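You operate a simulated robot arm through the tools that you are given. There is no shell and no other tool. Be economical: measure what you need, move in short steps, check, and stop when the job is done.

You run a simulated robot arm. Do the job below in one go: nothing can be reset, and whatever is moved stays where it is left.

TASK
Put two of the bolts from the top of the lift table on the top of the narrow table. Then fetch the grey spacer block and set it on top of the padded block. Keep to this order. Set down upright: grey spacer block.

The check looks at the end state, three seconds after you hand in, the way a careful person would. Anything else that was tipped, shoved, dropped, spilled or broken makes it a failure.

THE ROBOT
A 7-joint arm with a two-finger parallel gripper on a trunk, on a base that drives. Base frame: it is fixed to the floor where the robot stands at the start and does not move with it; the origin is under the middle of the robot, x ahead of it, y to its left, z up. Units: mm, rad, N and s.
With the tool pointing down near the work surface it reaches from about 100 to 660 mm from the robot's upright axis, wherever it stands. Its first joint turns from -2.007 to 2.007 rad. Places, roughly: grey spacer block [2250, -250, 500]; padded block [2500, -250, 500]; top of the narrow table [700, 500, 800]. Payload 3.91 kg.
The tool frame sits at the grasp point between the pads (the TCP): z along the fingers, y along the line on which they close. The tips reach 30 mm beyond it. The gripper opens to 110 mm. The fingers are 20 mm wide and 10 mm thick; the gripper's body (48 by 112 mm) begins 55 mm behind the TCP.
Orientation is that of the tool frame in the base frame, as a unit quaternion [w, x, y, z]. With the fingers straight down and closing along the base's y, the tool's x points along the base's -x, its y along +y and its z along -z.

THE INTERFACE
- The arm moves only by the tool arm_command. Its argument "plan" is a list that holds one entry, the list of rows, each a list of 7 numbers: the shift along the base's x, y, z in mm, then the turn, a rotation vector about the base's x, y, z in rad, then the gripper command, from -1 (shut) to 1 (fully open), values between in proportion. In form: [[[tx, ty, tz, ax, ay, az, claw], ...]]. A call has 1 to 20 rows; each row shifts and turns the commanded pose from where the row before left it. Each row takes 0.2 s and may step no farther than 50 mm and 0.15 rad from the row before; otherwise, or with a gripper value out of range, the whole call is refused. A pose out of reach is approached as far as the arm can. The call stops where the force on the tool passes 40 N (or 10 N more than at its start, if that is more) or the arm is blocked; 0.2 s more then pass. Each finger travels about 108 mm/s and halts on what it meets, pressing with about 28 N; the grip force reading is that of the motor and also rises with nothing between the fingers. The clock runs only during rows and for 0.2 s after the last one: add rows that do not move to give the fingers time. It gives the time, the measured TCP pose, the force on the tool (base axes), the opening and the grip force at its end, in the units of the frame above (readings bear some noise), with the torque about the TCP (base axes, N m) and any sound that the robot's microphone picked up.
- Cameras (640 x 400 px; columns grow to the right, rows downward): "scene" is now at [1.1, 169.8, 1591.2]; the picture's right is [0.30, -0.95, 0.00], its down [-0.85, -0.26, -0.46] and it looks along [0.44, 0.14, -0.89] (base axes); focal length 259 px, centre (320, 200). "wrist" rides on the gripper at [72, 17, -103] in the tool frame; the picture's right is [-0.23, 0.97, 0.00], its down [-0.76, -0.18, -0.62] and it looks along [-0.61, -0.14, 0.78] (tool axes); focal length 222 px, centre (320, 200). There is no depth. A picture from a camera that has moved, and an enlarged one, comes with that camera's place and axes in the base frame and with its lens.
- grab_frame(camera): a new picture of that camera. It takes no simulated time.
- slide_trunk(by): slides the trunk up (or, below 0, down) by that many mm; the arm and the scene camera ride with it, the base frame stays. It gives what a move gives, with no picture.
- drive_base(legs): drives the robot by 1 to 6 legs, each [ahead, turn to the left] in mm and rad, along the robot's own axes; the way and the turn of a leg run together, so that a leg with both is an arc; at most 1500 mm and 3.142 rad a leg. The arm and the cameras ride along, it lands a little off, and it stops where it bumps. It gives what a move gives.
- head_to(pan, tilt): turns the head with the scene camera to pan (to the left, within 2.705 rad either way) and tilt (down, from -0.506 to 1.204), counted from straight ahead of the robot. It gives what a move gives.
- close_up(camera, box): a new picture of the part [left, top, right, bottom] of that camera's present view, enlarged. It takes no simulated time.
- sign_off(): hands the job in; it is judged then, once.

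Work in short steps. Places have to be worked out from the pictures, the camera data and where the tool is seen: move nearer, look again, correct. Check each grasp and each placing, and mend what went wrong. You have 165 turns and 120 pictures in all, those below and enlarged ones among them. Open the gripper and draw the arm clear of the work before you hand the job in, unless the task says otherwise; then end with one line.

The tools are called after "Call:" as name(argument=value, ...) on one line, values as JSON. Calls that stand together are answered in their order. arm_command: Moves the arm, as the interface text tells. Its arguments: {"type":"object","properties":{"plan":{"type":"array"}},"required":["plan"]} The other tools are called the same way: slide_trunk (by) slides the trunk up or down; drive_base (legs) drives the base; head_to (pan, tilt) turns the head that bears the scene camera; grab_frame (camera) takes a picture; close_up (camera, box) takes an enlarged picture of a part of a camera's view; sign_off () hands the job in.

At the start:

```text
time_s: 0.0
tool_pos: [533.1, -102.4, 1034.2]
ee_rot: [0.0, 0.0, 1.0, 0.0]
force: [0.0, 0.7, -0.3]
ft_torque: [0.0, 0.01, -0.03]
finger_gap: 110.0
grip_force: 0.1
trunk travel left (down, up): [-725.0, 265.0]
robot x, y, heading: [0.9, 3.3, 0.0]
head pan, tilt: [0.302, 1.089]
```

scene: 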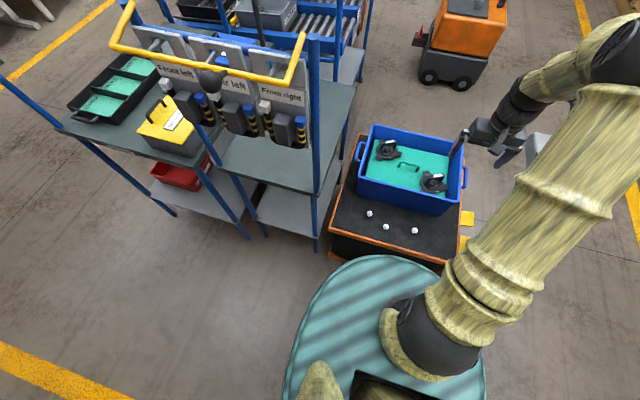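
wrist: 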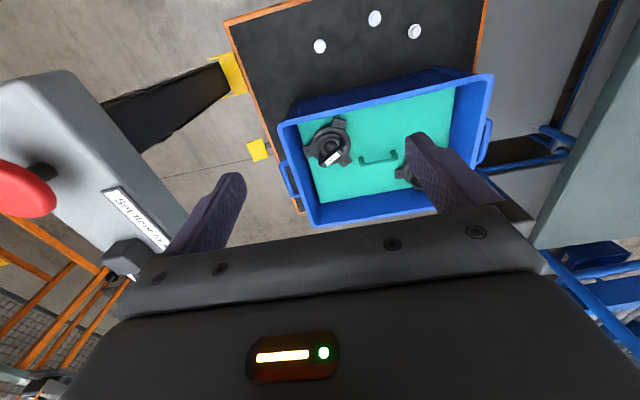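

The picture shows three small whitish bolts on the black-topped lift table and the narrow table probably to the left. I enlarge both areas first.

Call:
close_up(camera="scene", box=[320, 120, 480, 270])

Call:
close_up(camera="scene", box=[50, 0, 370, 250])

Call:
close_up(camera="wrist", box=[220, 0, 500, 230])

```text
2.67 times, centred on (400, 195) of scene
camera zoom: at [1.1, 169.8, 1591.2], right [0.3, -0.95, 0.0], down [-0.85, -0.26, -0.46], along [0.44, 0.14, -0.89], focal length 691 px, centre (107, 213)
```

zoom: 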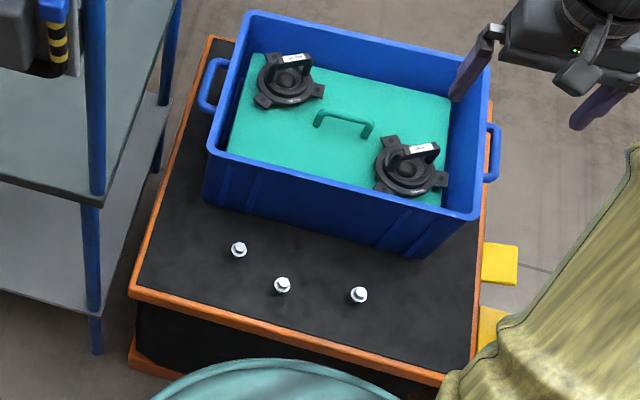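

```text
1.60 times, centred on (210, 125) of scene
camera zoom: at [1.1, 169.8, 1591.2], right [0.3, -0.95, 0.0], down [-0.85, -0.26, -0.46], along [0.44, 0.14, -0.89], focal length 415 px, centre (496, 320)
```

zoom: 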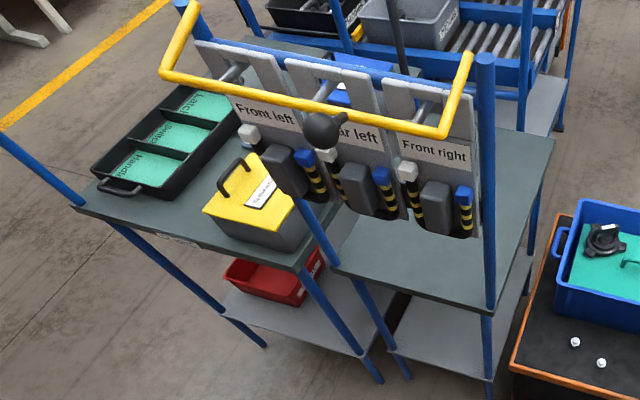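

```text
1.74 times, centred on (360, 115) of wrist
camera zoom: at [459.5, -86.6, 1137.1], right [0.23, 0.97, 0.0], down [0.76, -0.18, 0.62], along [0.61, -0.14, -0.78], focal length 386 px, centre (250, 348)
```

zoom: 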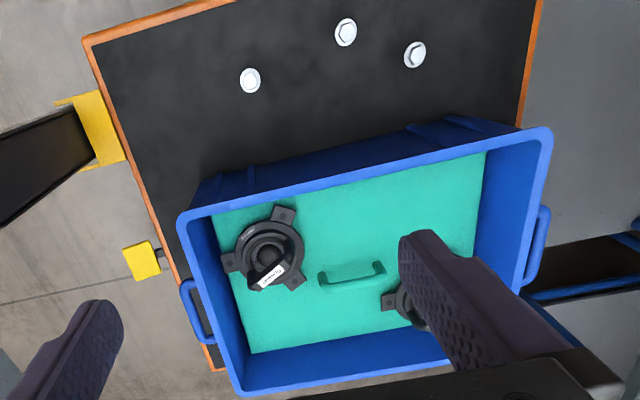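

Estimates: bolts near (526,101), (486,18), (505,-103); the narrow table spans about x 426–1004, y 309–680 with a rack over its front edge. I look around with the head to map it and the route.

Call:
head_to(pan=0.6, tilt=0.6)

Call:
grab_frame(camera="scene")

Call:
head_to(pan=-0.4, tilt=0.5)

Call:
grab_frame(camera="scene")

Call:
head_to(pan=-1.5, tilt=0.8)

Call:
grab_frame(camera="scene")

Call:
head_to(pan=1.6, tilt=0.8)

Call:
grab_frame(camera="scene")

```text
time_s: 0.9
tool_pos: [532.9, -102.9, 1033.7]
ee_rot: [0.0, 0.0, 1.0, 0.0]
force: [0.5, 0.1, 0.2]
ft_torque: [0.01, 0.02, 0.03]
finger_gap: 110.1
grip_force: 0.1
trunk travel left (down, up): [-725.0, 265.0]
robot x, y, heading: [1.9, 0.9, 0.001]
head pan, tilt: [0.6, 0.6]
```

```text
114 pictures are left
camera scene: at [13.2, 200.7, 1629.1], right [0.56, -0.83, 0.0], down [-0.47, -0.32, -0.82], along [0.68, 0.47, -0.57], focal length 259 px, centre (320, 200)
```

scene: 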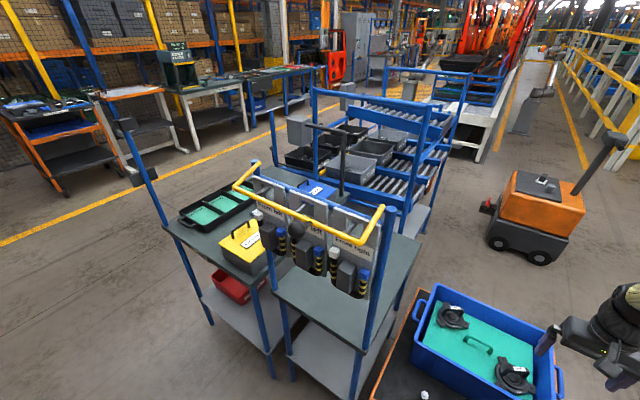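

```text
time_s: 2.2
tool_pos: [533.3, -102.7, 1034.1]
ee_rot: [-0.001, 0.0, 1.0, 0.0]
force: [0.5, 0.2, 0.2]
ft_torque: [0.01, 0.04, -0.01]
finger_gap: 110.0
grip_force: 0.1
trunk travel left (down, up): [-725.0, 265.0]
robot x, y, heading: [5.0, 2.7, 0.0]
head pan, tilt: [-0.4, 0.499]
```

```text
113 pictures are left
camera scene: at [24.1, 115.5, 1638.3], right [-0.39, -0.92, 0.0], down [-0.44, 0.19, -0.88], along [0.81, -0.34, -0.48], focal length 259 px, centre (320, 200)
```

scene: 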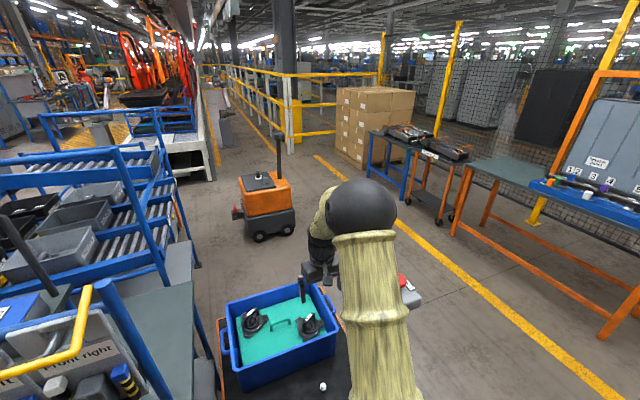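

```text
time_s: 3.5
tool_pos: [533.3, -103.0, 1034.9]
ee_rot: [-0.001, 0.0, 1.0, 0.0]
force: [0.1, 0.0, 0.3]
ft_torque: [0.04, 0.0, -0.02]
finger_gap: 109.9
grip_force: 0.1
trunk travel left (down, up): [-725.0, 265.0]
robot x, y, heading: [-1.6, -0.2, 0.004]
head pan, tilt: [-1.499, 0.799]
```

```text
112 pictures are left
camera scene: at [-53.9, 70.4, 1612.4], right [-1.0, -0.07, 0.0], down [-0.05, 0.71, -0.7], along [0.05, -0.7, -0.72], focal length 259 px, centre (320, 200)
```

scene: 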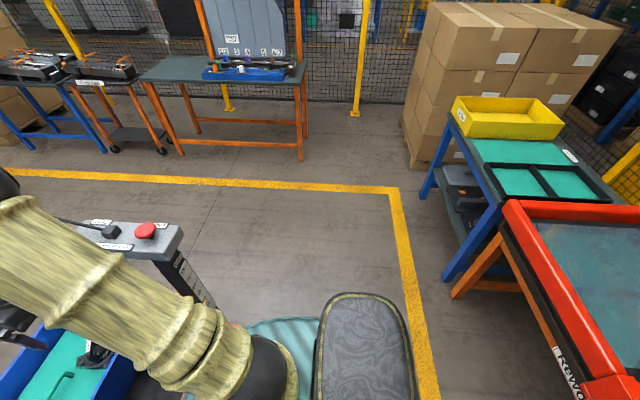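

```text
time_s: 6.2
tool_pos: [532.5, -102.7, 1034.1]
ee_rot: [-0.001, 0.001, 1.0, 0.0]
force: [1.1, 0.3, 0.8]
ft_torque: [0.0, -0.01, -0.03]
finger_gap: 109.8
grip_force: 0.1
trunk travel left (down, up): [-725.0, 265.0]
robot x, y, heading: [-1.8, 0.7, 0.001]
head pan, tilt: [1.6, 0.799]
```

```text
111 pictures are left
camera scene: at [-62.2, 231.5, 1612.4], right [1.0, 0.03, 0.0], down [0.02, -0.72, -0.7], along [-0.02, 0.7, -0.72], focal length 259 px, centre (320, 200)
```

scene: 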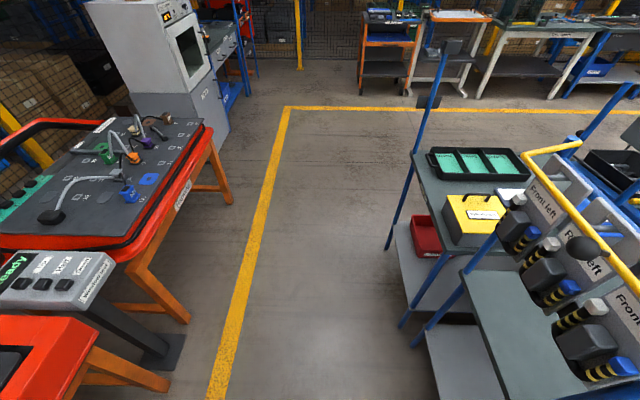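

The spacer and padded block coordinates seem to fall on the orange vehicle ahead. I enlarge that region and view the narrow table.

Call:
head_to(pan=-0.1, tilt=0.5)

Call:
close_up(camera="scene", box=[280, 120, 440, 260])

Call:
head_to(pan=0.75, tilt=0.9)

Call:
grab_frame(camera="scene")

```text
time_s: 7.9
tool_pos: [534.1, -104.6, 1034.2]
ee_rot: [0.0, 0.0, 1.0, 0.0]
force: [0.2, 0.0, -0.2]
ft_torque: [-0.01, -0.03, 0.01]
finger_gap: 110.3
grip_force: 0.1
trunk travel left (down, up): [-725.0, 265.0]
robot x, y, heading: [2.0, 2.1, 0.001]
head pan, tilt: [-0.099, 0.499]
```

```text
2.86 times, centred on (360, 190) of scene
camera zoom: at [30.7, 141.9, 1638.3], right [-0.1, -1.0, 0.0], down [-0.48, 0.05, -0.88], along [0.87, -0.09, -0.48], focal length 741 px, centre (206, 229)
```

zoom: 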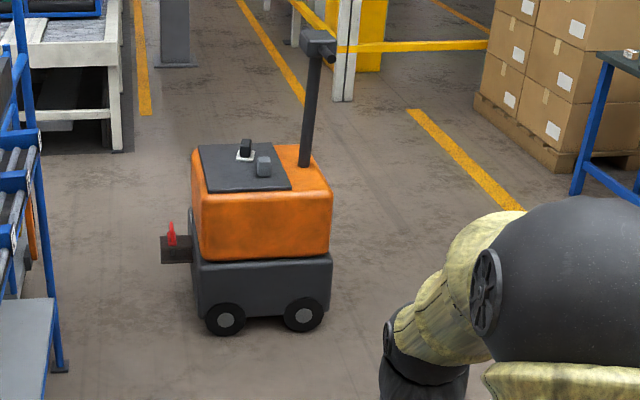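

```text
time_s: 9.1
tool_pos: [533.7, -103.3, 1033.7]
ee_rot: [0.0, 0.001, 1.0, 0.0]
force: [0.6, 0.6, 0.0]
ft_torque: [0.01, 0.0, 0.01]
finger_gap: 109.9
grip_force: 0.2
trunk travel left (down, up): [-725.0, 265.0]
robot x, y, heading: [-1.9, 4.0, 0.001]
head pan, tilt: [0.75, 0.901]
```

```text
109 pictures are left
camera scene: at [-4.5, 202.3, 1604.5], right [0.68, -0.73, 0.0], down [-0.57, -0.53, -0.62], along [0.45, 0.42, -0.78], focal length 259 px, centre (320, 200)
```

scene: 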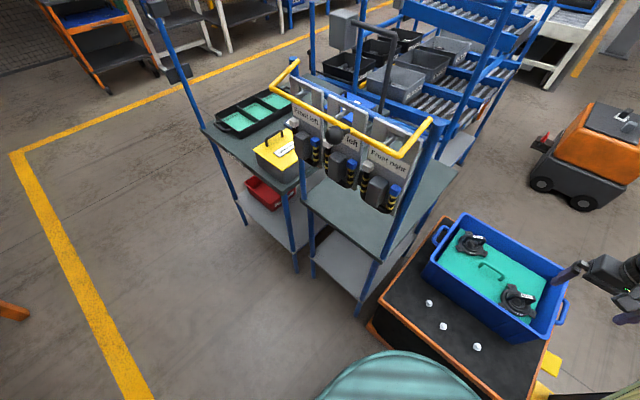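

The spacer and padded block sit on the vehicle's dark top. I'll start with the middle bolt near (486,18): move above it at reduced height and look with the wrist camera.

Call:
arm_command(plan=[[[-6, 15, -35, 0, 0, 0, 1], [-6, 15, -35, 0, 0, 0, 1], [-6, 15, -35, 0, 0, 0, 1], [-6, 15, -35, 0, 0, 0, 1], [-6, 15, -35, 0, 0, 0, 1], [-6, 15, -35, 0, 0, 0, 1], [-6, 15, -35, 0, 0, 0, 1], [-5, 15, -35, 0, 0, 0, 1]]])

Call:
grab_frame(camera="wrist")

Call:
head_to(pan=0.1, tilt=1.1)

Call:
grab_frame(camera="scene")

```text
time_s: 10.9
tool_pos: [487.0, 17.0, 752.7]
ee_rot: [0.0, 0.0, 1.0, 0.0]
force: [-0.9, 0.1, -0.7]
ft_torque: [0.0, 0.02, 0.01]
finger_gap: 110.2
grip_force: 0.2
trunk travel left (down, up): [-725.0, 265.0]
robot x, y, heading: [2.2, -2.6, -0.001]
head pan, tilt: [0.75, 0.901]
```

```text
108 pictures are left
camera wrist: at [412.8, 34.1, 855.9], right [0.23, 0.97, 0.0], down [0.76, -0.18, 0.62], along [0.61, -0.14, -0.78], focal length 222 px, centre (320, 200)
```

wrist: 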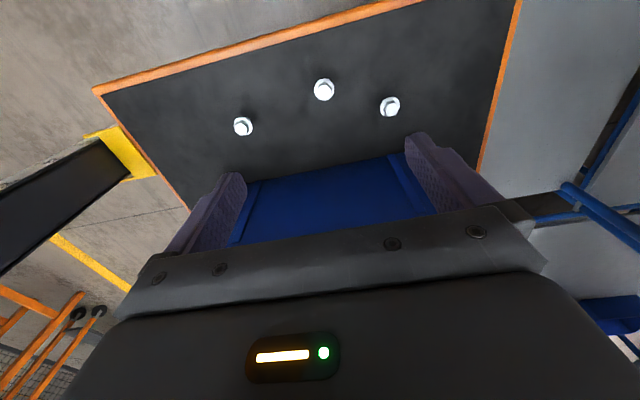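

```text
time_s: 11.9
tool_pos: [486.7, 16.3, 753.5]
ee_rot: [0.0, 0.001, 1.0, 0.0]
force: [-1.3, 0.3, -0.7]
ft_torque: [0.01, 0.0, -0.02]
finger_gap: 110.0
grip_force: 0.0
trunk travel left (down, up): [-725.0, 265.0]
robot x, y, heading: [1.1, 0.0, -0.003]
head pan, tilt: [0.099, 1.1]
```

```text
107 pictures are left
camera scene: at [3.1, 157.2, 1590.6], right [0.1, -0.99, 0.0], down [-0.89, -0.09, -0.45], along [0.45, 0.05, -0.89], focal length 259 px, centre (320, 200)
```

scene: 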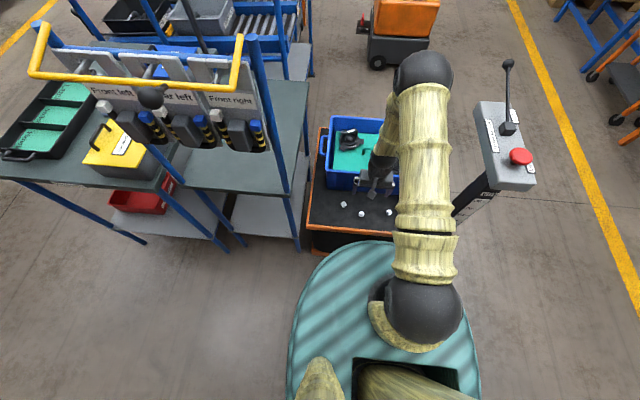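

The bolt pictures are sharp now; I enlarge the wrist view to see the bolt shape and refine.

Call:
close_up(camera="wrist", box=[220, 60, 420, 150])

```text
3.20 times, centred on (320, 105) of wrist
camera zoom: at [412.6, 33.6, 856.6], right [0.23, 0.97, 0.0], down [0.76, -0.18, 0.62], along [0.61, -0.14, -0.78], focal length 711 px, centre (320, 504)
```

zoom: 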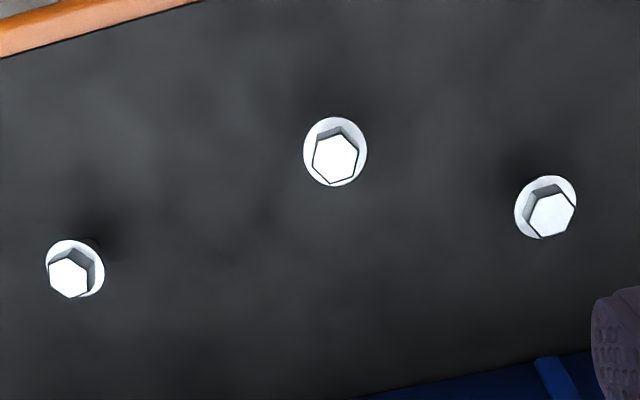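

Bolts stand hex head up, flange about 30 mm. Bolt B is near (482,22); I descend above it with room and look again.

Call:
arm_command(plan=[[[-5, 5, -40, 0, 0, 0, 0.5], [0, 0, -40, 0, 0, 0, 0.0], [0, 0, -40, 0, 0, 0, 0.0], [0, 0, -13, 0, 0, 0, 0.0], [0, 0, 0, 0, 0, 0, 0.0]]])

Call:
grab_frame(camera="wrist")

Call:
close_up(camera="scene", box=[320, 160, 420, 240])

```text
time_s: 13.1
tool_pos: [482.4, 23.7, 619.7]
ee_rot: [0.0, 0.0, 1.0, -0.001]
force: [0.1, 0.4, 0.2]
ft_torque: [0.0, 0.0, 0.03]
finger_gap: 55.0
grip_force: 0.0
trunk travel left (down, up): [-725.0, 265.0]
robot x, y, heading: [1.5, 0.1, 0.001]
head pan, tilt: [0.099, 1.1]
```

```text
105 pictures are left
camera wrist: at [408.2, 39.3, 723.4], right [0.23, 0.97, 0.0], down [0.76, -0.18, 0.62], along [0.61, -0.14, -0.78], focal length 222 px, centre (320, 200)
```

wrist: 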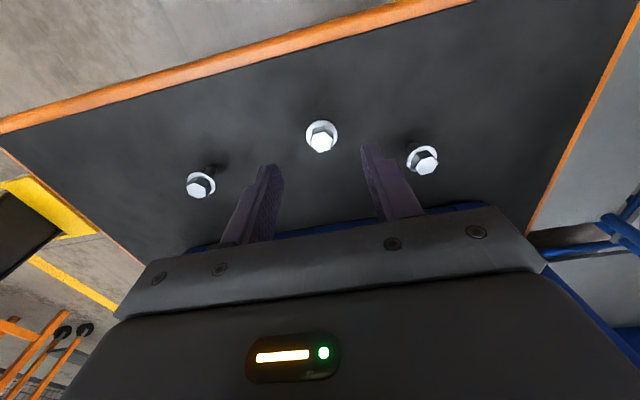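

```text
5.00 times, centred on (370, 200) of scene
camera zoom: at [2.9, 157.1, 1590.6], right [0.1, -1.0, 0.0], down [-0.89, -0.09, -0.45], along [0.45, 0.05, -0.89], focal length 1296 px, centre (70, 200)
```

zoom: 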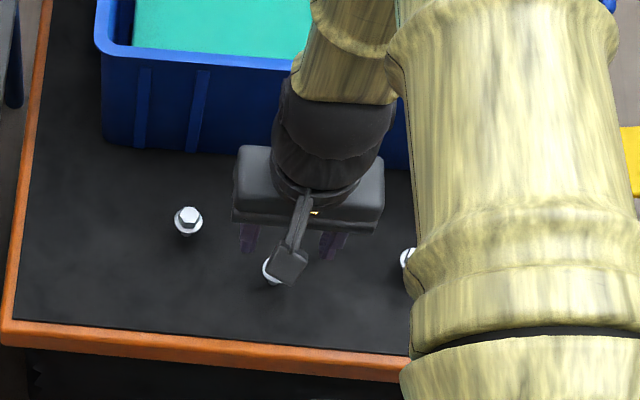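

The dark stub below the heads may be a shank. I enlarge to determine the bolt's height.

Call:
close_up(camera="wrist", box=[170, 100, 330, 200])

Call:
close_up(camera="scene", box=[330, 190, 370, 215])

```text
4.00 times, centred on (250, 150) of wrist
camera zoom: at [408.2, 39.3, 723.4], right [0.23, 0.97, 0.0], down [0.76, -0.18, 0.62], along [0.61, -0.14, -0.78], focal length 888 px, centre (600, 400)
```

zoom: 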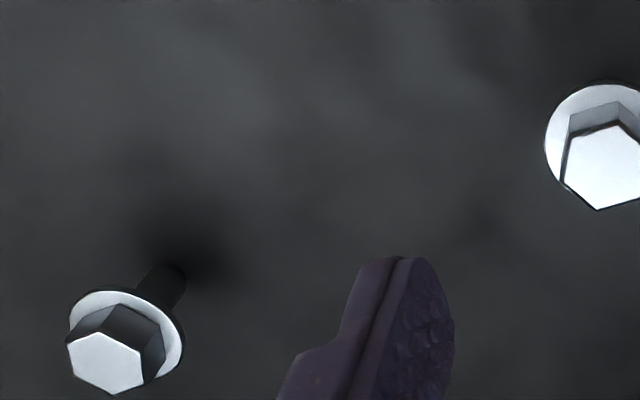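

```text
16.00 times, centred on (350, 202) of scene
camera zoom: at [2.9, 157.1, 1590.6], right [0.1, -1.0, 0.0], down [-0.89, -0.09, -0.45], along [0.45, 0.05, -0.89], focal length 4147 px, centre (-160, 160)
```

zoom: 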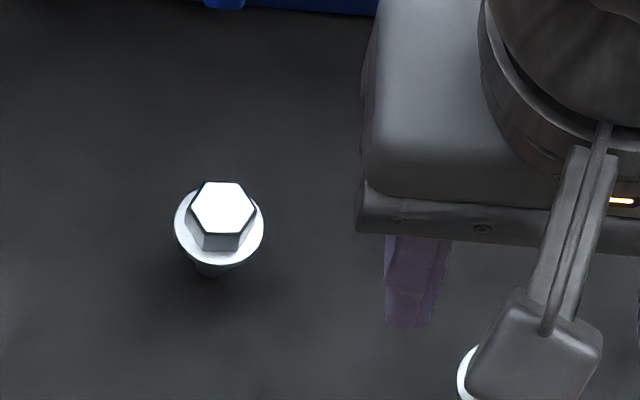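

Bolts stand upright on a shank: flange ≈ z 548, hex top ≈ z 561, hex about 17 mm. I'll grip B's hex only, with tips at about z 552 (TCP 582), at (480,23).

Call:
arm_command(plan=[[[-2, -1, -20, 0, 0, 0, -0.2], [0, 0, -18, 0, 0, 0, -0.2], [0, 0, 0, 0, 0, 0, -0.2]]])

Call:
close_up(camera="wrist", box=[220, 100, 420, 225])

```text
time_s: 13.9
tool_pos: [480.6, 20.8, 582.5]
ee_rot: [0.0, 0.0, 1.0, 0.0]
force: [0.3, 0.8, 0.4]
ft_torque: [0.03, -0.01, -0.02]
finger_gap: 44.0
grip_force: 0.0
trunk travel left (down, up): [-725.0, 265.0]
robot x, y, heading: [-1.2, -0.8, 0.001]
head pan, tilt: [0.099, 1.1]
```

```text
3.20 times, centred on (320, 162) of wrist
camera zoom: at [405.9, 37.8, 685.5], right [0.23, 0.97, 0.0], down [0.76, -0.18, 0.62], along [0.61, -0.14, -0.78], focal length 711 px, centre (320, 320)
```

zoom: 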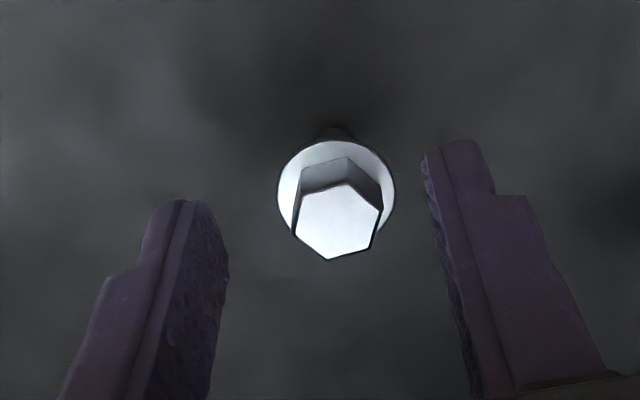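

The bolt is about 4 mm left of the gripper centre; shift and close on the hex.

Call:
arm_command(plan=[[[0, 4, 0, 0, 0, 0, -0.2], [0, 0, 0, 0, 0, 0, -0.5], [0, 0, 0, 0, 0, 0, -1], [0, 0, 0, 0, 0, 0, -1], [0, 0, 0, 0, 0, 0, -1]]])

Call:
close_up(camera="wrist", box=[220, 100, 420, 225])

```text
time_s: 15.1
tool_pos: [479.4, 24.3, 582.3]
ee_rot: [0.0, 0.0, 1.0, 0.0]
force: [-0.4, -0.1, -0.7]
ft_torque: [-0.01, -0.01, 0.0]
finger_gap: 18.4
grip_force: 28.1
trunk travel left (down, up): [-725.0, 265.0]
robot x, y, heading: [5.8, 2.6, 0.001]
head pan, tilt: [0.099, 1.1]
```

```text
3.20 times, centred on (320, 162) of wrist
camera zoom: at [405.6, 41.9, 685.6], right [0.23, 0.97, 0.0], down [0.76, -0.18, 0.62], along [0.61, -0.14, -0.78], focal length 711 px, centre (320, 320)
```

zoom: 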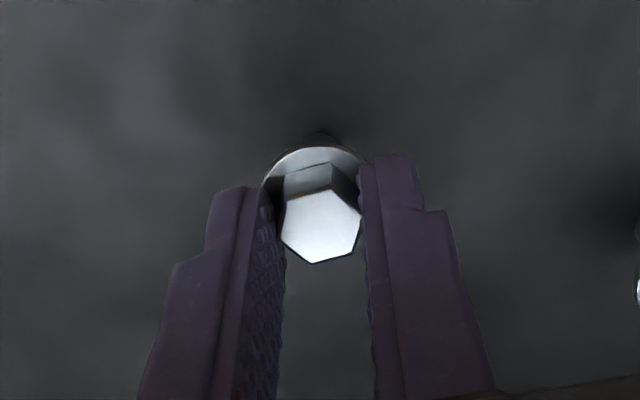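

Gripped at 18.4 mm on the hex. I lift it and move up to z≈930 while easing left.

Call:
arm_command(plan=[[[0, 0, 30, 0, 0, 0, -1], [0, 0, 45, 0, 0, 0, -1], [0, 0, 45, 0, 0, 0, -1], [0, 0, 45, 0, 0, 0, -1], [0, 0, 45, 0, 0, 0, -1], [0, 0, 45, 0, 0, 0, -1], [0, 0, 45, 0, 0, 0, -1], [0, 0, 50, 0, 0, 0, -1]]])

Call:
arm_command(plan=[[[8, 18, 0, 0, 0, 0.12, -1], [8, 18, 0, 0, 0, 0.12, -1], [8, 18, 0, 0, 0, 0.12, -1], [8, 18, 0, 0, 0, 0.12, -1], [8, 18, 0, 0, 0, 0.12, -1], [8, 18, 0, 0, 0, 0.12, -1], [8, 18, 0, 0, 0, 0.12, -1], [8, 18, 0, 0, 0, 0.12, -1], [8, 18, 0, 0, 0, 0.12, -1], [8, 18, 0, 0, 0, 0.12, -1]]])

Call:
head_to(pan=0.5, tilt=0.9)

Call:
grab_frame(camera="scene")

Call:
grab_frame(camera="wrist")

```text
time_s: 16.9
tool_pos: [477.0, 25.1, 932.6]
ee_rot: [0.0, 0.0, 1.0, 0.001]
force: [1.3, 0.5, -0.9]
ft_torque: [0.02, 0.0, -0.01]
finger_gap: 0.1
grip_force: 28.2
trunk travel left (down, up): [-725.0, 265.0]
robot x, y, heading: [0.1, -0.3, 0.004]
head pan, tilt: [0.099, 1.1]
```

```text
time_s: 19.1
tool_pos: [559.7, 205.4, 932.9]
ee_rot: [0.0, -0.566, 0.824, 0.0]
force: [-0.8, -1.0, 0.0]
ft_torque: [-0.03, 0.0, 0.01]
finger_gap: 0.0
grip_force: 28.1
trunk travel left (down, up): [-725.0, 265.0]
robot x, y, heading: [-2.0, -2.1, -0.003]
head pan, tilt: [0.099, 1.1]
```

```text
time_s: 20.0
tool_pos: [559.1, 204.4, 932.6]
ee_rot: [0.0, -0.565, 0.825, 0.0]
force: [0.2, -0.8, 0.4]
ft_torque: [0.01, -0.01, -0.05]
finger_gap: 0.0
grip_force: 28.2
trunk travel left (down, up): [-725.0, 265.0]
robot x, y, heading: [-0.2, 0.8, 0.003]
head pan, tilt: [0.499, 0.901]
```

```text
99 pictures are left
camera scene: at [6.5, 187.0, 1604.4], right [0.48, -0.88, 0.0], down [-0.69, -0.37, -0.62], along [0.55, 0.3, -0.78], focal length 259 px, centre (320, 200)
```

scene: 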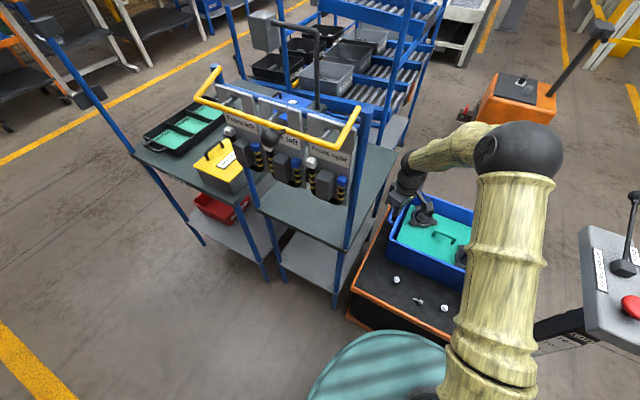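

```text
98 pictures are left
camera wrist: at [516.0, 142.8, 1035.4], right [-0.83, 0.56, 0.0], down [0.44, 0.65, 0.62], along [0.35, 0.51, -0.78], focal length 222 px, centre (320, 200)
```

wrist: 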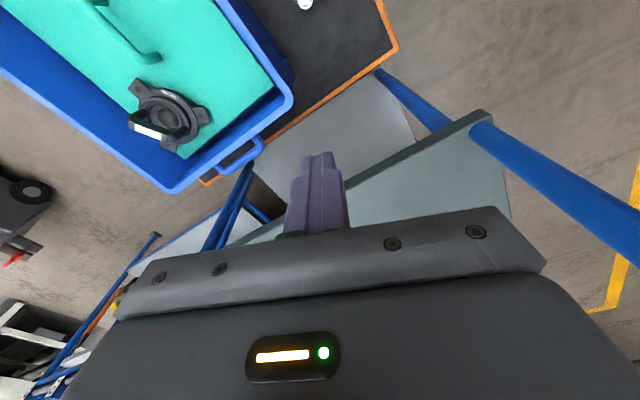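

The fingers read 0.0: the bolt slipped out and now lies on its side on the lift table at about (490,2). I go back, opening, to look at it from above; it will be one of the two I move.

Call:
arm_command(plan=[[[-8, -20, 0, 0, 0, -0.12, -0.2], [-8, -20, 0, 0, 0, -0.12, -0.2], [-8, -20, 0, 0, 0, -0.12, -0.2], [-8, -20, 0, 0, 0, -0.12, -0.2], [-8, -20, 0, 0, 0, -0.12, -0.2], [-8, -20, 0, 0, 0, -0.12, -0.2], [-8, -20, 0, 0, 0, -0.12, -0.2], [-8, -20, 0, 0, 0, -0.12, -0.2], [-5, -20, 0, 0, 0, -0.12, -0.2], [0, -20, 0, 0, 0, -0.12, -0.2], [0, 0, -40, 0, 0, 0, 0], [0, 0, -40, 0, 0, 0, 0], [0, 0, -40, 0, 0, 0, 0], [0, 0, -40, 0, 0, 0, 0], [0, 0, -40, 0, 0, 0, 0], [0, 0, -40, 0, 0, 0, 0], [0, 0, -40, 0, 0, 0, 0]]])

Call:
close_up(camera="wrist", box=[200, 80, 440, 230])

```text
time_s: 23.6
tool_pos: [490.0, 5.5, 651.2]
ee_rot: [0.0, -0.001, 1.0, 0.0]
force: [0.0, -1.1, -0.2]
ft_torque: [0.0, 0.0, 0.05]
finger_gap: 55.0
grip_force: 0.1
trunk travel left (down, up): [-725.0, 265.0]
robot x, y, heading: [-1.4, 1.1, -0.003]
head pan, tilt: [0.499, 0.901]
```

```text
2.67 times, centred on (320, 155) of wrist
camera zoom: at [416.2, 22.1, 754.5], right [0.23, 0.97, 0.0], down [0.76, -0.18, 0.62], along [0.61, -0.14, -0.78], focal length 592 px, centre (320, 320)
```

zoom: 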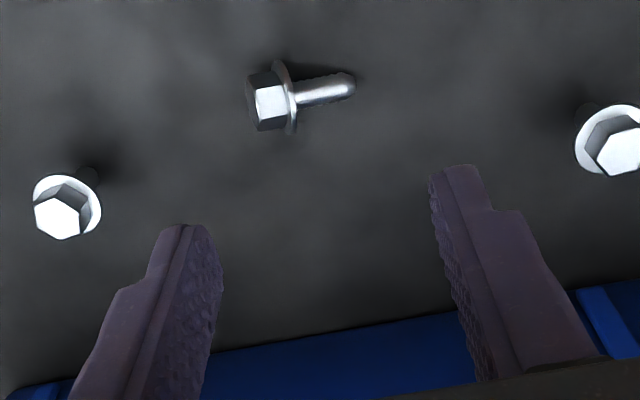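

B lies with its axis along y: head at y≈-12, shank tip at y≈20, x≈485. I turn the gripper 90° so it closes along x and look again.

Call:
arm_command(plan=[[[0, 0, 0, 0, 0, 0.1428, 0], [0, 0, 0, 0, 0, 0.1428, 0], [0, 0, 0, 0, 0, 0.1428, 0], [0, 0, 0, 0, 0, 0.1428, 0], [0, 0, 0, 0, 0, 0.1428, 0], [0, 0, 0, 0, 0, 0.1428, 0], [0, 0, 0, 0, 0, 0.1428, 0], [0, 0, 0, 0, 0, 0.1428, 0], [0, 0, 0, 0, 0, 0.1428, 0], [0, 0, 0, 0, 0, 0.1428, 0], [-4, 3, 0, 0, 0, 0.1428, 0], [0, 0, -30, 0, 0, 0, -0.2]]])

Call:
close_up(camera="wrist", box=[200, 80, 440, 230])

```text
time_s: 26.2
tool_pos: [487.4, 7.2, 622.5]
ee_rot: [0.0, 0.707, -0.707, 0.0]
force: [-0.1, -1.3, 0.4]
ft_torque: [0.04, -0.01, -0.04]
finger_gap: 43.9
grip_force: 0.0
trunk travel left (down, up): [-725.0, 265.0]
robot x, y, heading: [-1.4, -4.2, -0.001]
head pan, tilt: [0.499, 0.901]
```

```text
2.67 times, centred on (320, 155) of wrist
camera zoom: at [468.5, -64.8, 725.4], right [-0.97, 0.23, 0.0], down [0.18, 0.76, 0.62], along [0.14, 0.61, -0.78], focal length 592 px, centre (320, 320)
```

zoom: 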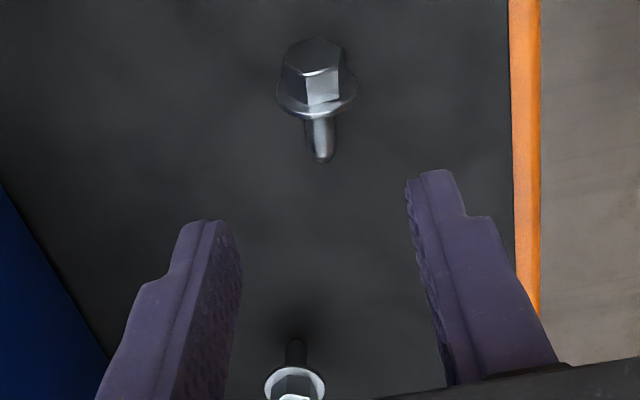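

Shank spans y≈0–19 at x≈485.5, already centred between the fingers. I descend to just above, check, then finish.

Call:
arm_command(plan=[[[-1, 1, -30, 0, 0, 0, -0.4], [0, 0, -24, 0, 0, 0, -0.4], [0, 0, 0, 0, 0, 0, -0.4]]])

Call:
close_up(camera="wrist", box=[200, 80, 440, 230])

```text
time_s: 27.0
tool_pos: [486.0, 7.0, 568.7]
ee_rot: [0.001, 0.707, -0.707, -0.001]
force: [0.2, -0.2, -0.3]
ft_torque: [0.01, 0.01, 0.02]
finger_gap: 33.0
grip_force: 0.0
trunk travel left (down, up): [-725.0, 265.0]
robot x, y, heading: [-1.9, 0.2, -0.001]
head pan, tilt: [0.499, 0.901]
```

```text
2.67 times, centred on (320, 155) of wrist
camera zoom: at [466.9, -64.2, 672.2], right [-0.97, 0.23, 0.0], down [0.18, 0.76, 0.62], along [0.14, 0.61, -0.78], focal length 592 px, centre (320, 320)
```

zoom: 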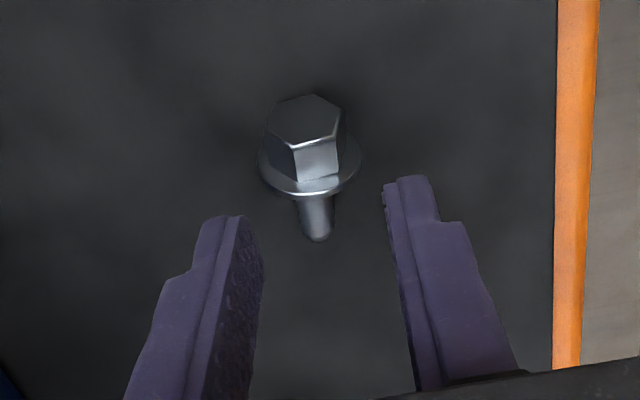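

Shank tip at y≈19; shift 3 mm toward it, lower 13 mm and close on the shank.

Call:
arm_command(plan=[[[0, 3, -7, 0, 0, 0, -0.4], [0, 0, -6, 0, 0, 0, -0.4], [0, 0, 0, 0, 0, 0, -0.7], [0, 0, 0, 0, 0, 0, -1], [0, 0, 0, 0, 0, 0, -1], [0, 0, 0, 0, 0, 0, -1]]])

Call:
close_up(camera="wrist", box=[200, 80, 440, 230])

```text
time_s: 28.4
tool_pos: [484.6, 11.3, 556.8]
ee_rot: [0.0, -0.707, 0.707, 0.0]
force: [0.5, 0.0, 1.0]
ft_torque: [-0.02, -0.02, -0.02]
finger_gap: 8.7
grip_force: 27.8
trunk travel left (down, up): [-725.0, 265.0]
robot x, y, heading: [-1.7, 4.3, -0.001]
head pan, tilt: [0.499, 0.901]
```

```text
2.67 times, centred on (320, 155) of wrist
camera zoom: at [466.6, -61.1, 659.2], right [-0.97, 0.23, 0.0], down [0.18, 0.76, 0.62], along [0.14, 0.61, -0.78], focal length 592 px, centre (320, 320)
```

zoom: 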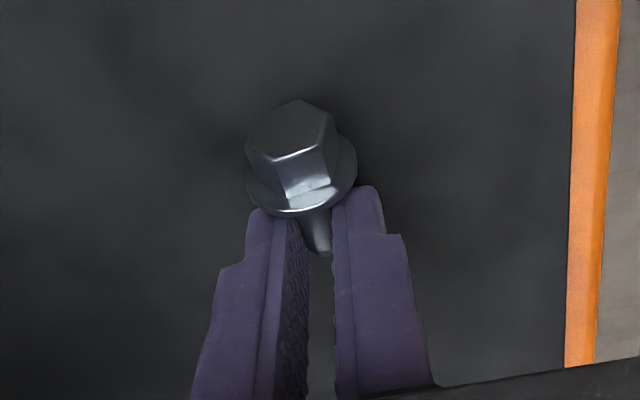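

Gripped on the shank at 8.7 mm. I lift slowly and check the gap.

Call:
arm_command(plan=[[[0, 0, 8, 0, 0, 0, -1], [0, 0, 12, 0, 0, 0, -1], [0, 0, 20, 0, 0, 0, -1], [0, 0, 20, 0, 0, 0, -1], [0, 0, 20, 0, 0, 0, -1], [0, 0, 20, 0, 0, 0, -1]]])

Call:
close_up(camera="wrist", box=[200, 80, 440, 230])

```text
time_s: 29.8
tool_pos: [484.7, 10.8, 655.4]
ee_rot: [0.0, 0.707, -0.707, 0.0]
force: [0.3, 0.2, 0.3]
ft_torque: [0.03, 0.04, 0.02]
finger_gap: 8.4
grip_force: 28.1
trunk travel left (down, up): [-725.0, 265.0]
robot x, y, heading: [-0.2, 0.1, 0.003]
head pan, tilt: [0.499, 0.901]
```

```text
2.67 times, centred on (320, 155) of wrist
camera zoom: at [467.1, -61.3, 759.0], right [-0.97, 0.23, 0.0], down [0.18, 0.76, 0.62], along [0.14, 0.61, -0.78], focal length 592 px, centre (320, 320)
```

zoom: 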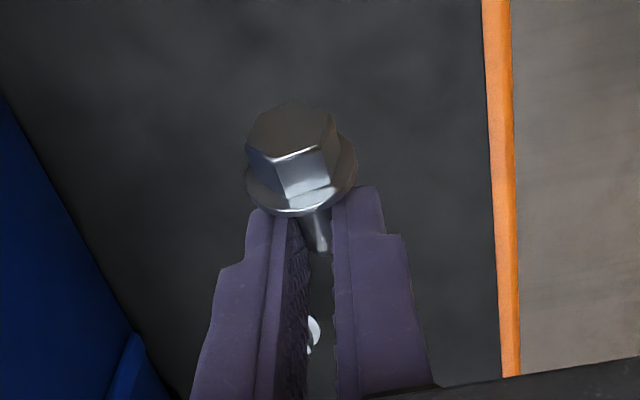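

Held well. I raise to z≈930 and swing to beside the narrow table edge at (525,240).

Call:
arm_command(plan=[[[0, 0, 40, 0, 0, 0, -1], [0, 0, 40, 0, 0, 0, -1], [0, 0, 40, 0, 0, 0, -1], [0, 0, 40, 0, 0, 0, -1], [0, 0, 40, 0, 0, 0, -1], [0, 0, 40, 0, 0, 0, -1], [0, 0, 35, 0, 0, 0, -1], [4, 23, 0, 0, 0, 0, -1], [4, 23, 0, 0, 0, 0, -1], [4, 23, 0, 0, 0, 0, -1], [4, 23, 0, 0, 0, 0, -1], [4, 23, 0, 0, 0, 0, -1], [4, 23, 0, 0, 0, 0, -1], [4, 23, 0, 0, 0, 0, -1], [4, 23, 0, 0, 0, 0, -1], [4, 23, 0, 0, 0, 0, -1], [4, 23, 0, 0, 0, 0, -1]]])

Call:
grab_frame(camera="wrist")

Call:
grab_frame(camera="scene")

```text
time_s: 33.4
tool_pos: [524.3, 242.1, 930.4]
ee_rot: [0.0, -0.707, 0.707, -0.001]
force: [-0.4, -0.2, -0.9]
ft_torque: [-0.03, 0.01, 0.04]
finger_gap: 8.7
grip_force: 28.0
trunk travel left (down, up): [-725.0, 265.0]
robot x, y, heading: [-3.4, 4.6, 0.004]
head pan, tilt: [0.499, 0.901]
```

```text
92 pictures are left
camera wrist: at [506.6, 170.4, 1034.1], right [-0.97, 0.23, 0.0], down [0.18, 0.76, 0.62], along [0.14, 0.61, -0.78], focal length 222 px, centre (320, 200)
```

wrist: 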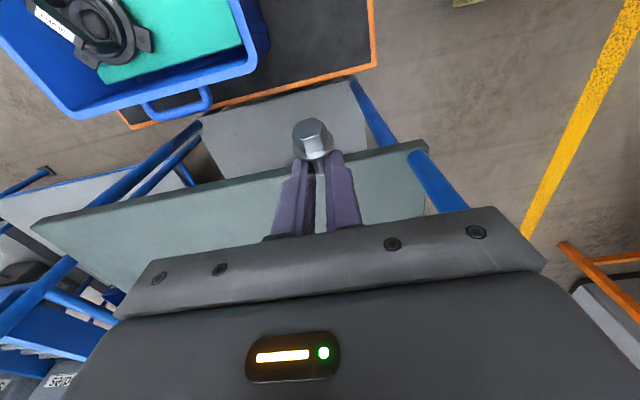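

```text
91 pictures are left
camera scene: at [6.6, 187.7, 1604.3], right [0.48, -0.88, 0.0], down [-0.69, -0.38, -0.62], along [0.55, 0.3, -0.78], focal length 259 px, centre (320, 200)
```

scene: 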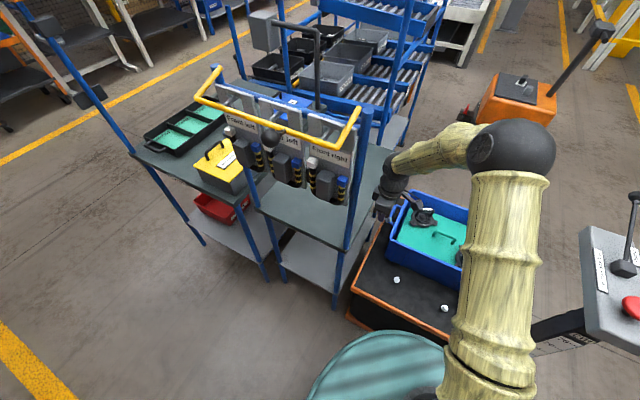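

Table edge is at y≈303 and the post at (417,305); the arm comes from the right side and clears it. I continue in +y over the table.

Call:
arm_command(plan=[[[2, 20, 0, 0, 0, 0, -1], [2, 20, 0, 0, 0, 0, -1], [2, 20, 0, 0, 0, 0, -1], [0, 20, 0, 0, 0, 0, -1], [0, 20, 0, 0, 0, 0, -1], [0, 20, 0, 0, 0, 0, -1]]])

Call:
grab_frame(camera="wrist")

Call:
grab_frame(camera="scene")

```text
time_s: 34.8
tool_pos: [530.9, 361.8, 930.8]
ee_rot: [-0.001, -0.706, 0.708, 0.0]
force: [-0.6, 0.0, -0.7]
ft_torque: [-0.02, 0.05, 0.01]
finger_gap: 8.8
grip_force: 28.0
trunk travel left (down, up): [-725.0, 265.0]
robot x, y, heading: [1.8, 2.1, -0.001]
head pan, tilt: [0.499, 0.901]
```

```text
90 pictures are left
camera wrist: at [512.9, 289.0, 1033.9], right [-0.97, 0.23, 0.0], down [0.18, 0.76, 0.62], along [0.14, 0.61, -0.78], focal length 222 px, centre (320, 200)
```

wrist: 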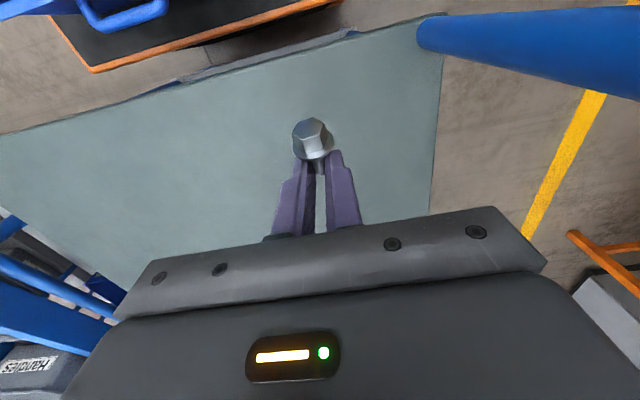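

```text
89 pictures are left
camera scene: at [6.6, 187.7, 1604.3], right [0.48, -0.88, 0.0], down [-0.69, -0.38, -0.62], along [0.55, 0.3, -0.78], focal length 259 px, centre (320, 200)
```

scene: 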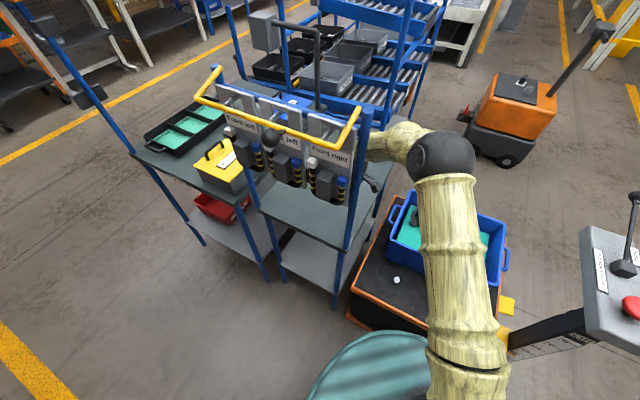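

The bolt hangs over the table, arm clear. I descend to z≈850.

Call:
arm_command(plan=[[[2, 0, -20, 0, 0, 0, -1], [2, 0, -20, 0, 0, 0, -1], [2, 0, -20, 0, 0, 0, -1], [0, 0, -18, 0, 0, 0, -1], [0, 0, 0, 0, 0, 0, -1]]])

Call:
grab_frame(camera="wrist")

Call:
close_up(camera="scene", box=[320, 100, 480, 250])

```text
time_s: 36.0
tool_pos: [537.3, 362.4, 852.7]
ee_rot: [-0.001, -0.707, 0.707, 0.0]
force: [0.2, 0.4, 0.2]
ft_torque: [-0.02, 0.01, -0.02]
finger_gap: 8.5
grip_force: 27.5
trunk travel left (down, up): [-725.0, 265.0]
robot x, y, heading: [-0.6, 0.6, 0.004]
head pan, tilt: [0.499, 0.901]
```

```text
88 pictures are left
camera wrist: at [519.1, 289.6, 955.9], right [-0.97, 0.23, 0.0], down [0.18, 0.76, 0.62], along [0.14, 0.61, -0.78], focal length 222 px, centre (320, 200)
```

wrist: 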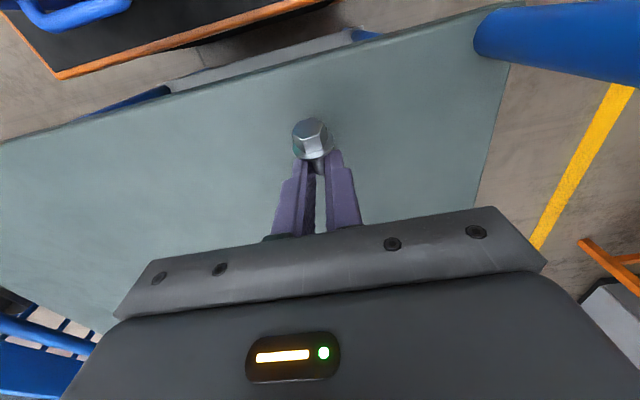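

```text
2.67 times, centred on (400, 175) of scene
camera zoom: at [6.5, 187.1, 1604.4], right [0.48, -0.88, 0.0], down [-0.69, -0.38, -0.62], along [0.55, 0.3, -0.78], focal length 691 px, centre (107, 267)
```

zoom: 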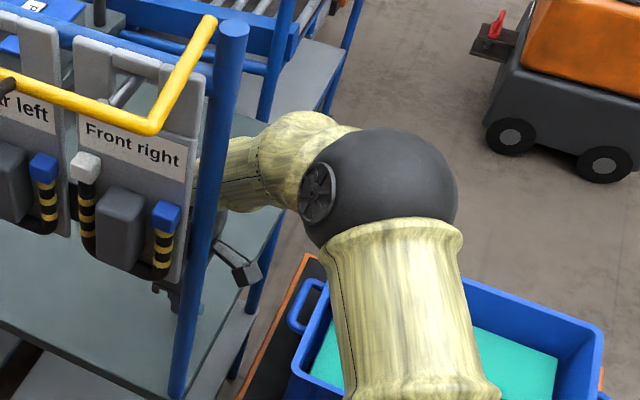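

Still free; I go down in small steps watching the force.

Call:
arm_command(plan=[[[0, 0, -5, 0, 0, 0, -1], [0, 0, -5, 0, 0, 0, -1], [0, 0, -3, 0, 0, 0, -1], [0, 0, -2, 0, 0, 0, -1]]])

Call:
close_up(camera="wrist", box=[200, 80, 440, 230])

```text
time_s: 37.0
tool_pos: [537.6, 361.5, 838.3]
ee_rot: [0.001, -0.707, 0.707, 0.0]
force: [0.2, -0.5, -0.2]
ft_torque: [-0.02, 0.02, 0.0]
finger_gap: 8.6
grip_force: 28.5
trunk travel left (down, up): [-725.0, 265.0]
robot x, y, heading: [-2.7, 0.4, -0.002]
head pan, tilt: [0.499, 0.901]
```

```text
2.67 times, centred on (320, 155) of wrist
camera zoom: at [519.2, 289.4, 941.0], right [-0.97, 0.23, 0.0], down [0.18, 0.76, 0.62], along [0.14, 0.61, -0.78], focal length 592 px, centre (320, 320)
```

zoom: 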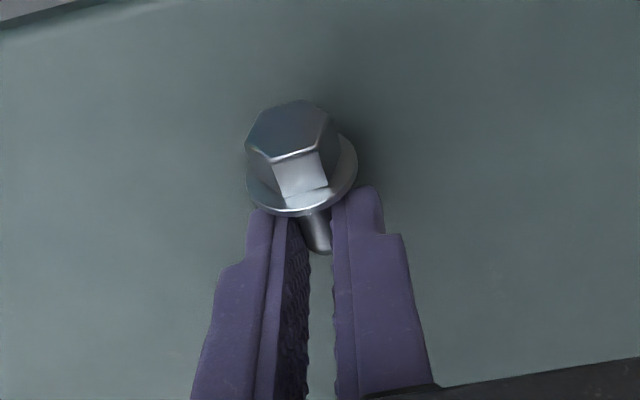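

Close to the surface now; step down 1.5 mm at a time.

Call:
arm_command(plan=[[[0, 0, -1.5, 0, 0, 0, -1], [0, 0, -1.5, 0, 0, 0, -1], [0, 0, -1, 0, 0, 0, -1], [0, 0, 0, 0, 0, 0, -1]]])

```text
time_s: 38.0
tool_pos: [536.0, 362.0, 833.5]
ee_rot: [0.0, -0.707, 0.707, 0.0]
force: [-0.4, 0.0, 0.0]
ft_torque: [0.0, 0.04, 0.02]
finger_gap: 8.7
grip_force: 28.2
trunk travel left (down, up): [-725.0, 265.0]
robot x, y, heading: [0.5, 0.5, 0.004]
head pan, tilt: [0.499, 0.901]
```

Call:
arm_command(plan=[[[0, 0, -1, 0, 0, 0, -1], [0, 0, -1, 0, 0, 0, -1], [0, 0, 0, 0, 0, 0, -1]]])

Call:
close_up(camera="wrist", box=[200, 80, 440, 230])

```text
time_s: 38.8
tool_pos: [537.9, 362.4, 832.7]
ee_rot: [-0.001, 0.708, -0.706, 0.0]
force: [2.3, 0.4, 7.7]
ft_torque: [-0.16, -0.08, 0.04]
finger_gap: 8.5
grip_force: 28.1
trunk travel left (down, up): [-725.0, 265.0]
robot x, y, heading: [1.8, 0.3, -0.001]
head pan, tilt: [0.499, 0.901]
```

```text
2.67 times, centred on (320, 155) of wrist
camera zoom: at [519.0, 289.1, 936.1], right [-0.97, 0.23, 0.0], down [0.18, 0.76, 0.62], along [0.14, 0.61, -0.78], focal length 592 px, centre (320, 320)
```

zoom: 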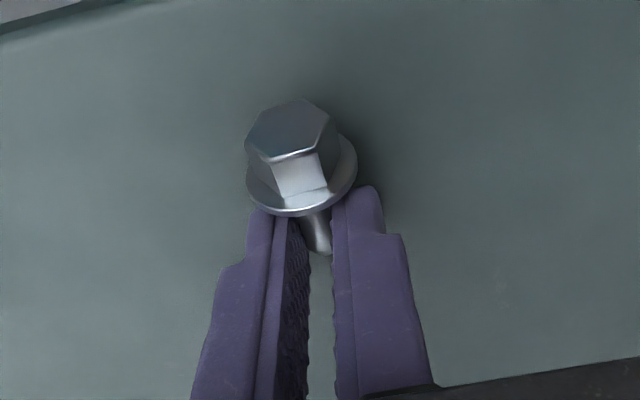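

Contact felt. Open gently, then rise.

Call:
arm_command(plan=[[[0, 0, 0.5, 0, 0, 0, -0.8], [0, 0, 0, 0, 0, 0, -0.7], [0, 0, 0, 0, 0, 0, -0.5], [0, 0, 0, 0, 0, 0, -0.4], [0, 0, 15, 0, 0, 0, -0.4], [0, 0, 25, 0, 0, 0, -0.4], [0, 0, 30, 0, 0, 0, -0.4], [0, 0, 30, 0, 0, 0, -0.4]]])

Call:
grab_frame(camera="wrist")

```text
time_s: 40.6
tool_pos: [538.1, 362.3, 931.6]
ee_rot: [0.0, 0.707, -0.707, -0.001]
force: [0.5, 0.6, 0.6]
ft_torque: [0.01, -0.06, -0.02]
finger_gap: 33.4
grip_force: 0.0
trunk travel left (down, up): [-725.0, 265.0]
robot x, y, heading: [3.0, 1.7, -0.004]
head pan, tilt: [0.499, 0.901]
```

```text
84 pictures are left
camera wrist: at [518.8, 289.3, 1035.5], right [-0.97, 0.23, 0.0], down [0.18, 0.76, 0.62], along [0.14, 0.61, -0.78], focal length 222 px, centre (320, 200)
```

wrist: 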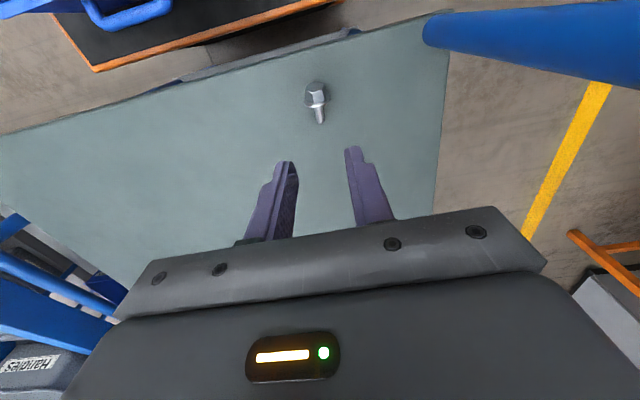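

B rests on the narrow table. I return for bolt C near (498,-96), unwinding the yaw, and stop above it.

Call:
arm_command(plan=[[[0, -30, 0, 0, 0, 0, -0.2], [0, -30, 0, 0, 0, 0, -0.2], [0, -30, 0, 0, 0, 0, -0.2], [0, -30, 0, 0, 0, 0, -0.2], [-4, -30, 0, 0, 0, -0.1428, 0], [-4, -30, 0, 0, 0, -0.1428, 0], [-4, -30, 0, 0, 0, -0.1428, 0], [-4, -30, 0, 0, 0, -0.1428, 0], [-4, -30, 0, 0, 0, -0.1428, 0], [-4, -30, 0, 0, 0, -0.1428, 0], [-4, -30, 0, 0, 0, -0.1428, 0], [-4, -30, 0, 0, 0, -0.1428, 0], [-4, -30, 0, 0, 0, -0.1428, 0], [-4, -30, 0, 0, 0, -0.1428, 0], [0, -30, 0, 0, 0, -0.1428, 0], [0, -8, -45, 0, 0, 0, 0], [0, 0, -45, 0, 0, 0, 0], [0, 0, -45, 0, 0, 0, 0], [0, 0, -45, 0, 0, 0, 0], [0, 0, -45, 0, 0, 0, 0]]])

Call:
arm_command(plan=[[[0, 0, -45, 0, 0, 0, 0], [0, 0, -41, 0, 0, 0, 0], [0, 0, 0, 0, 0, 0, 0]]])

Call:
close_up(camera="wrist", box=[200, 80, 440, 230])

```text
time_s: 44.8
tool_pos: [497.3, -96.2, 706.9]
ee_rot: [0.0, 0.001, 1.0, 0.0]
force: [-0.9, 0.2, -0.1]
ft_torque: [-0.02, 0.0, -0.03]
finger_gap: 54.7
grip_force: 0.0
trunk travel left (down, up): [-725.0, 265.0]
robot x, y, heading: [1.5, -0.6, 0.004]
head pan, tilt: [0.499, 0.901]
```

```text
time_s: 45.6
tool_pos: [496.5, -94.6, 621.3]
ee_rot: [-0.001, 0.0, 1.0, 0.0]
force: [-0.2, -0.3, 0.5]
ft_torque: [0.0, 0.0, -0.01]
finger_gap: 54.8
grip_force: 0.1
trunk travel left (down, up): [-725.0, 265.0]
robot x, y, heading: [1.9, -5.5, 0.003]
head pan, tilt: [0.499, 0.901]
```

```text
2.67 times, centred on (320, 155) of wrist
camera zoom: at [422.3, -79.0, 724.6], right [0.23, 0.97, 0.0], down [0.76, -0.18, 0.62], along [0.61, -0.14, -0.78], focal length 592 px, centre (320, 320)
```

zoom: 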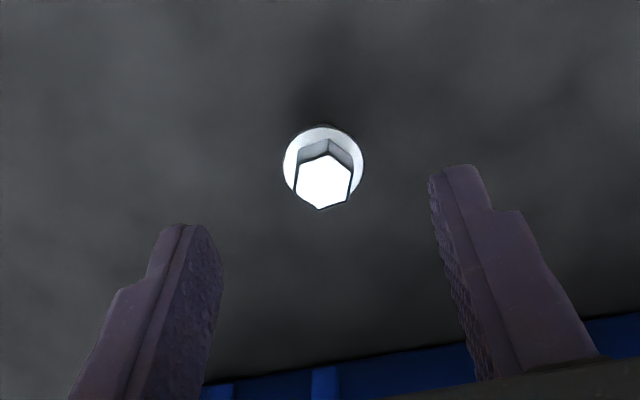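

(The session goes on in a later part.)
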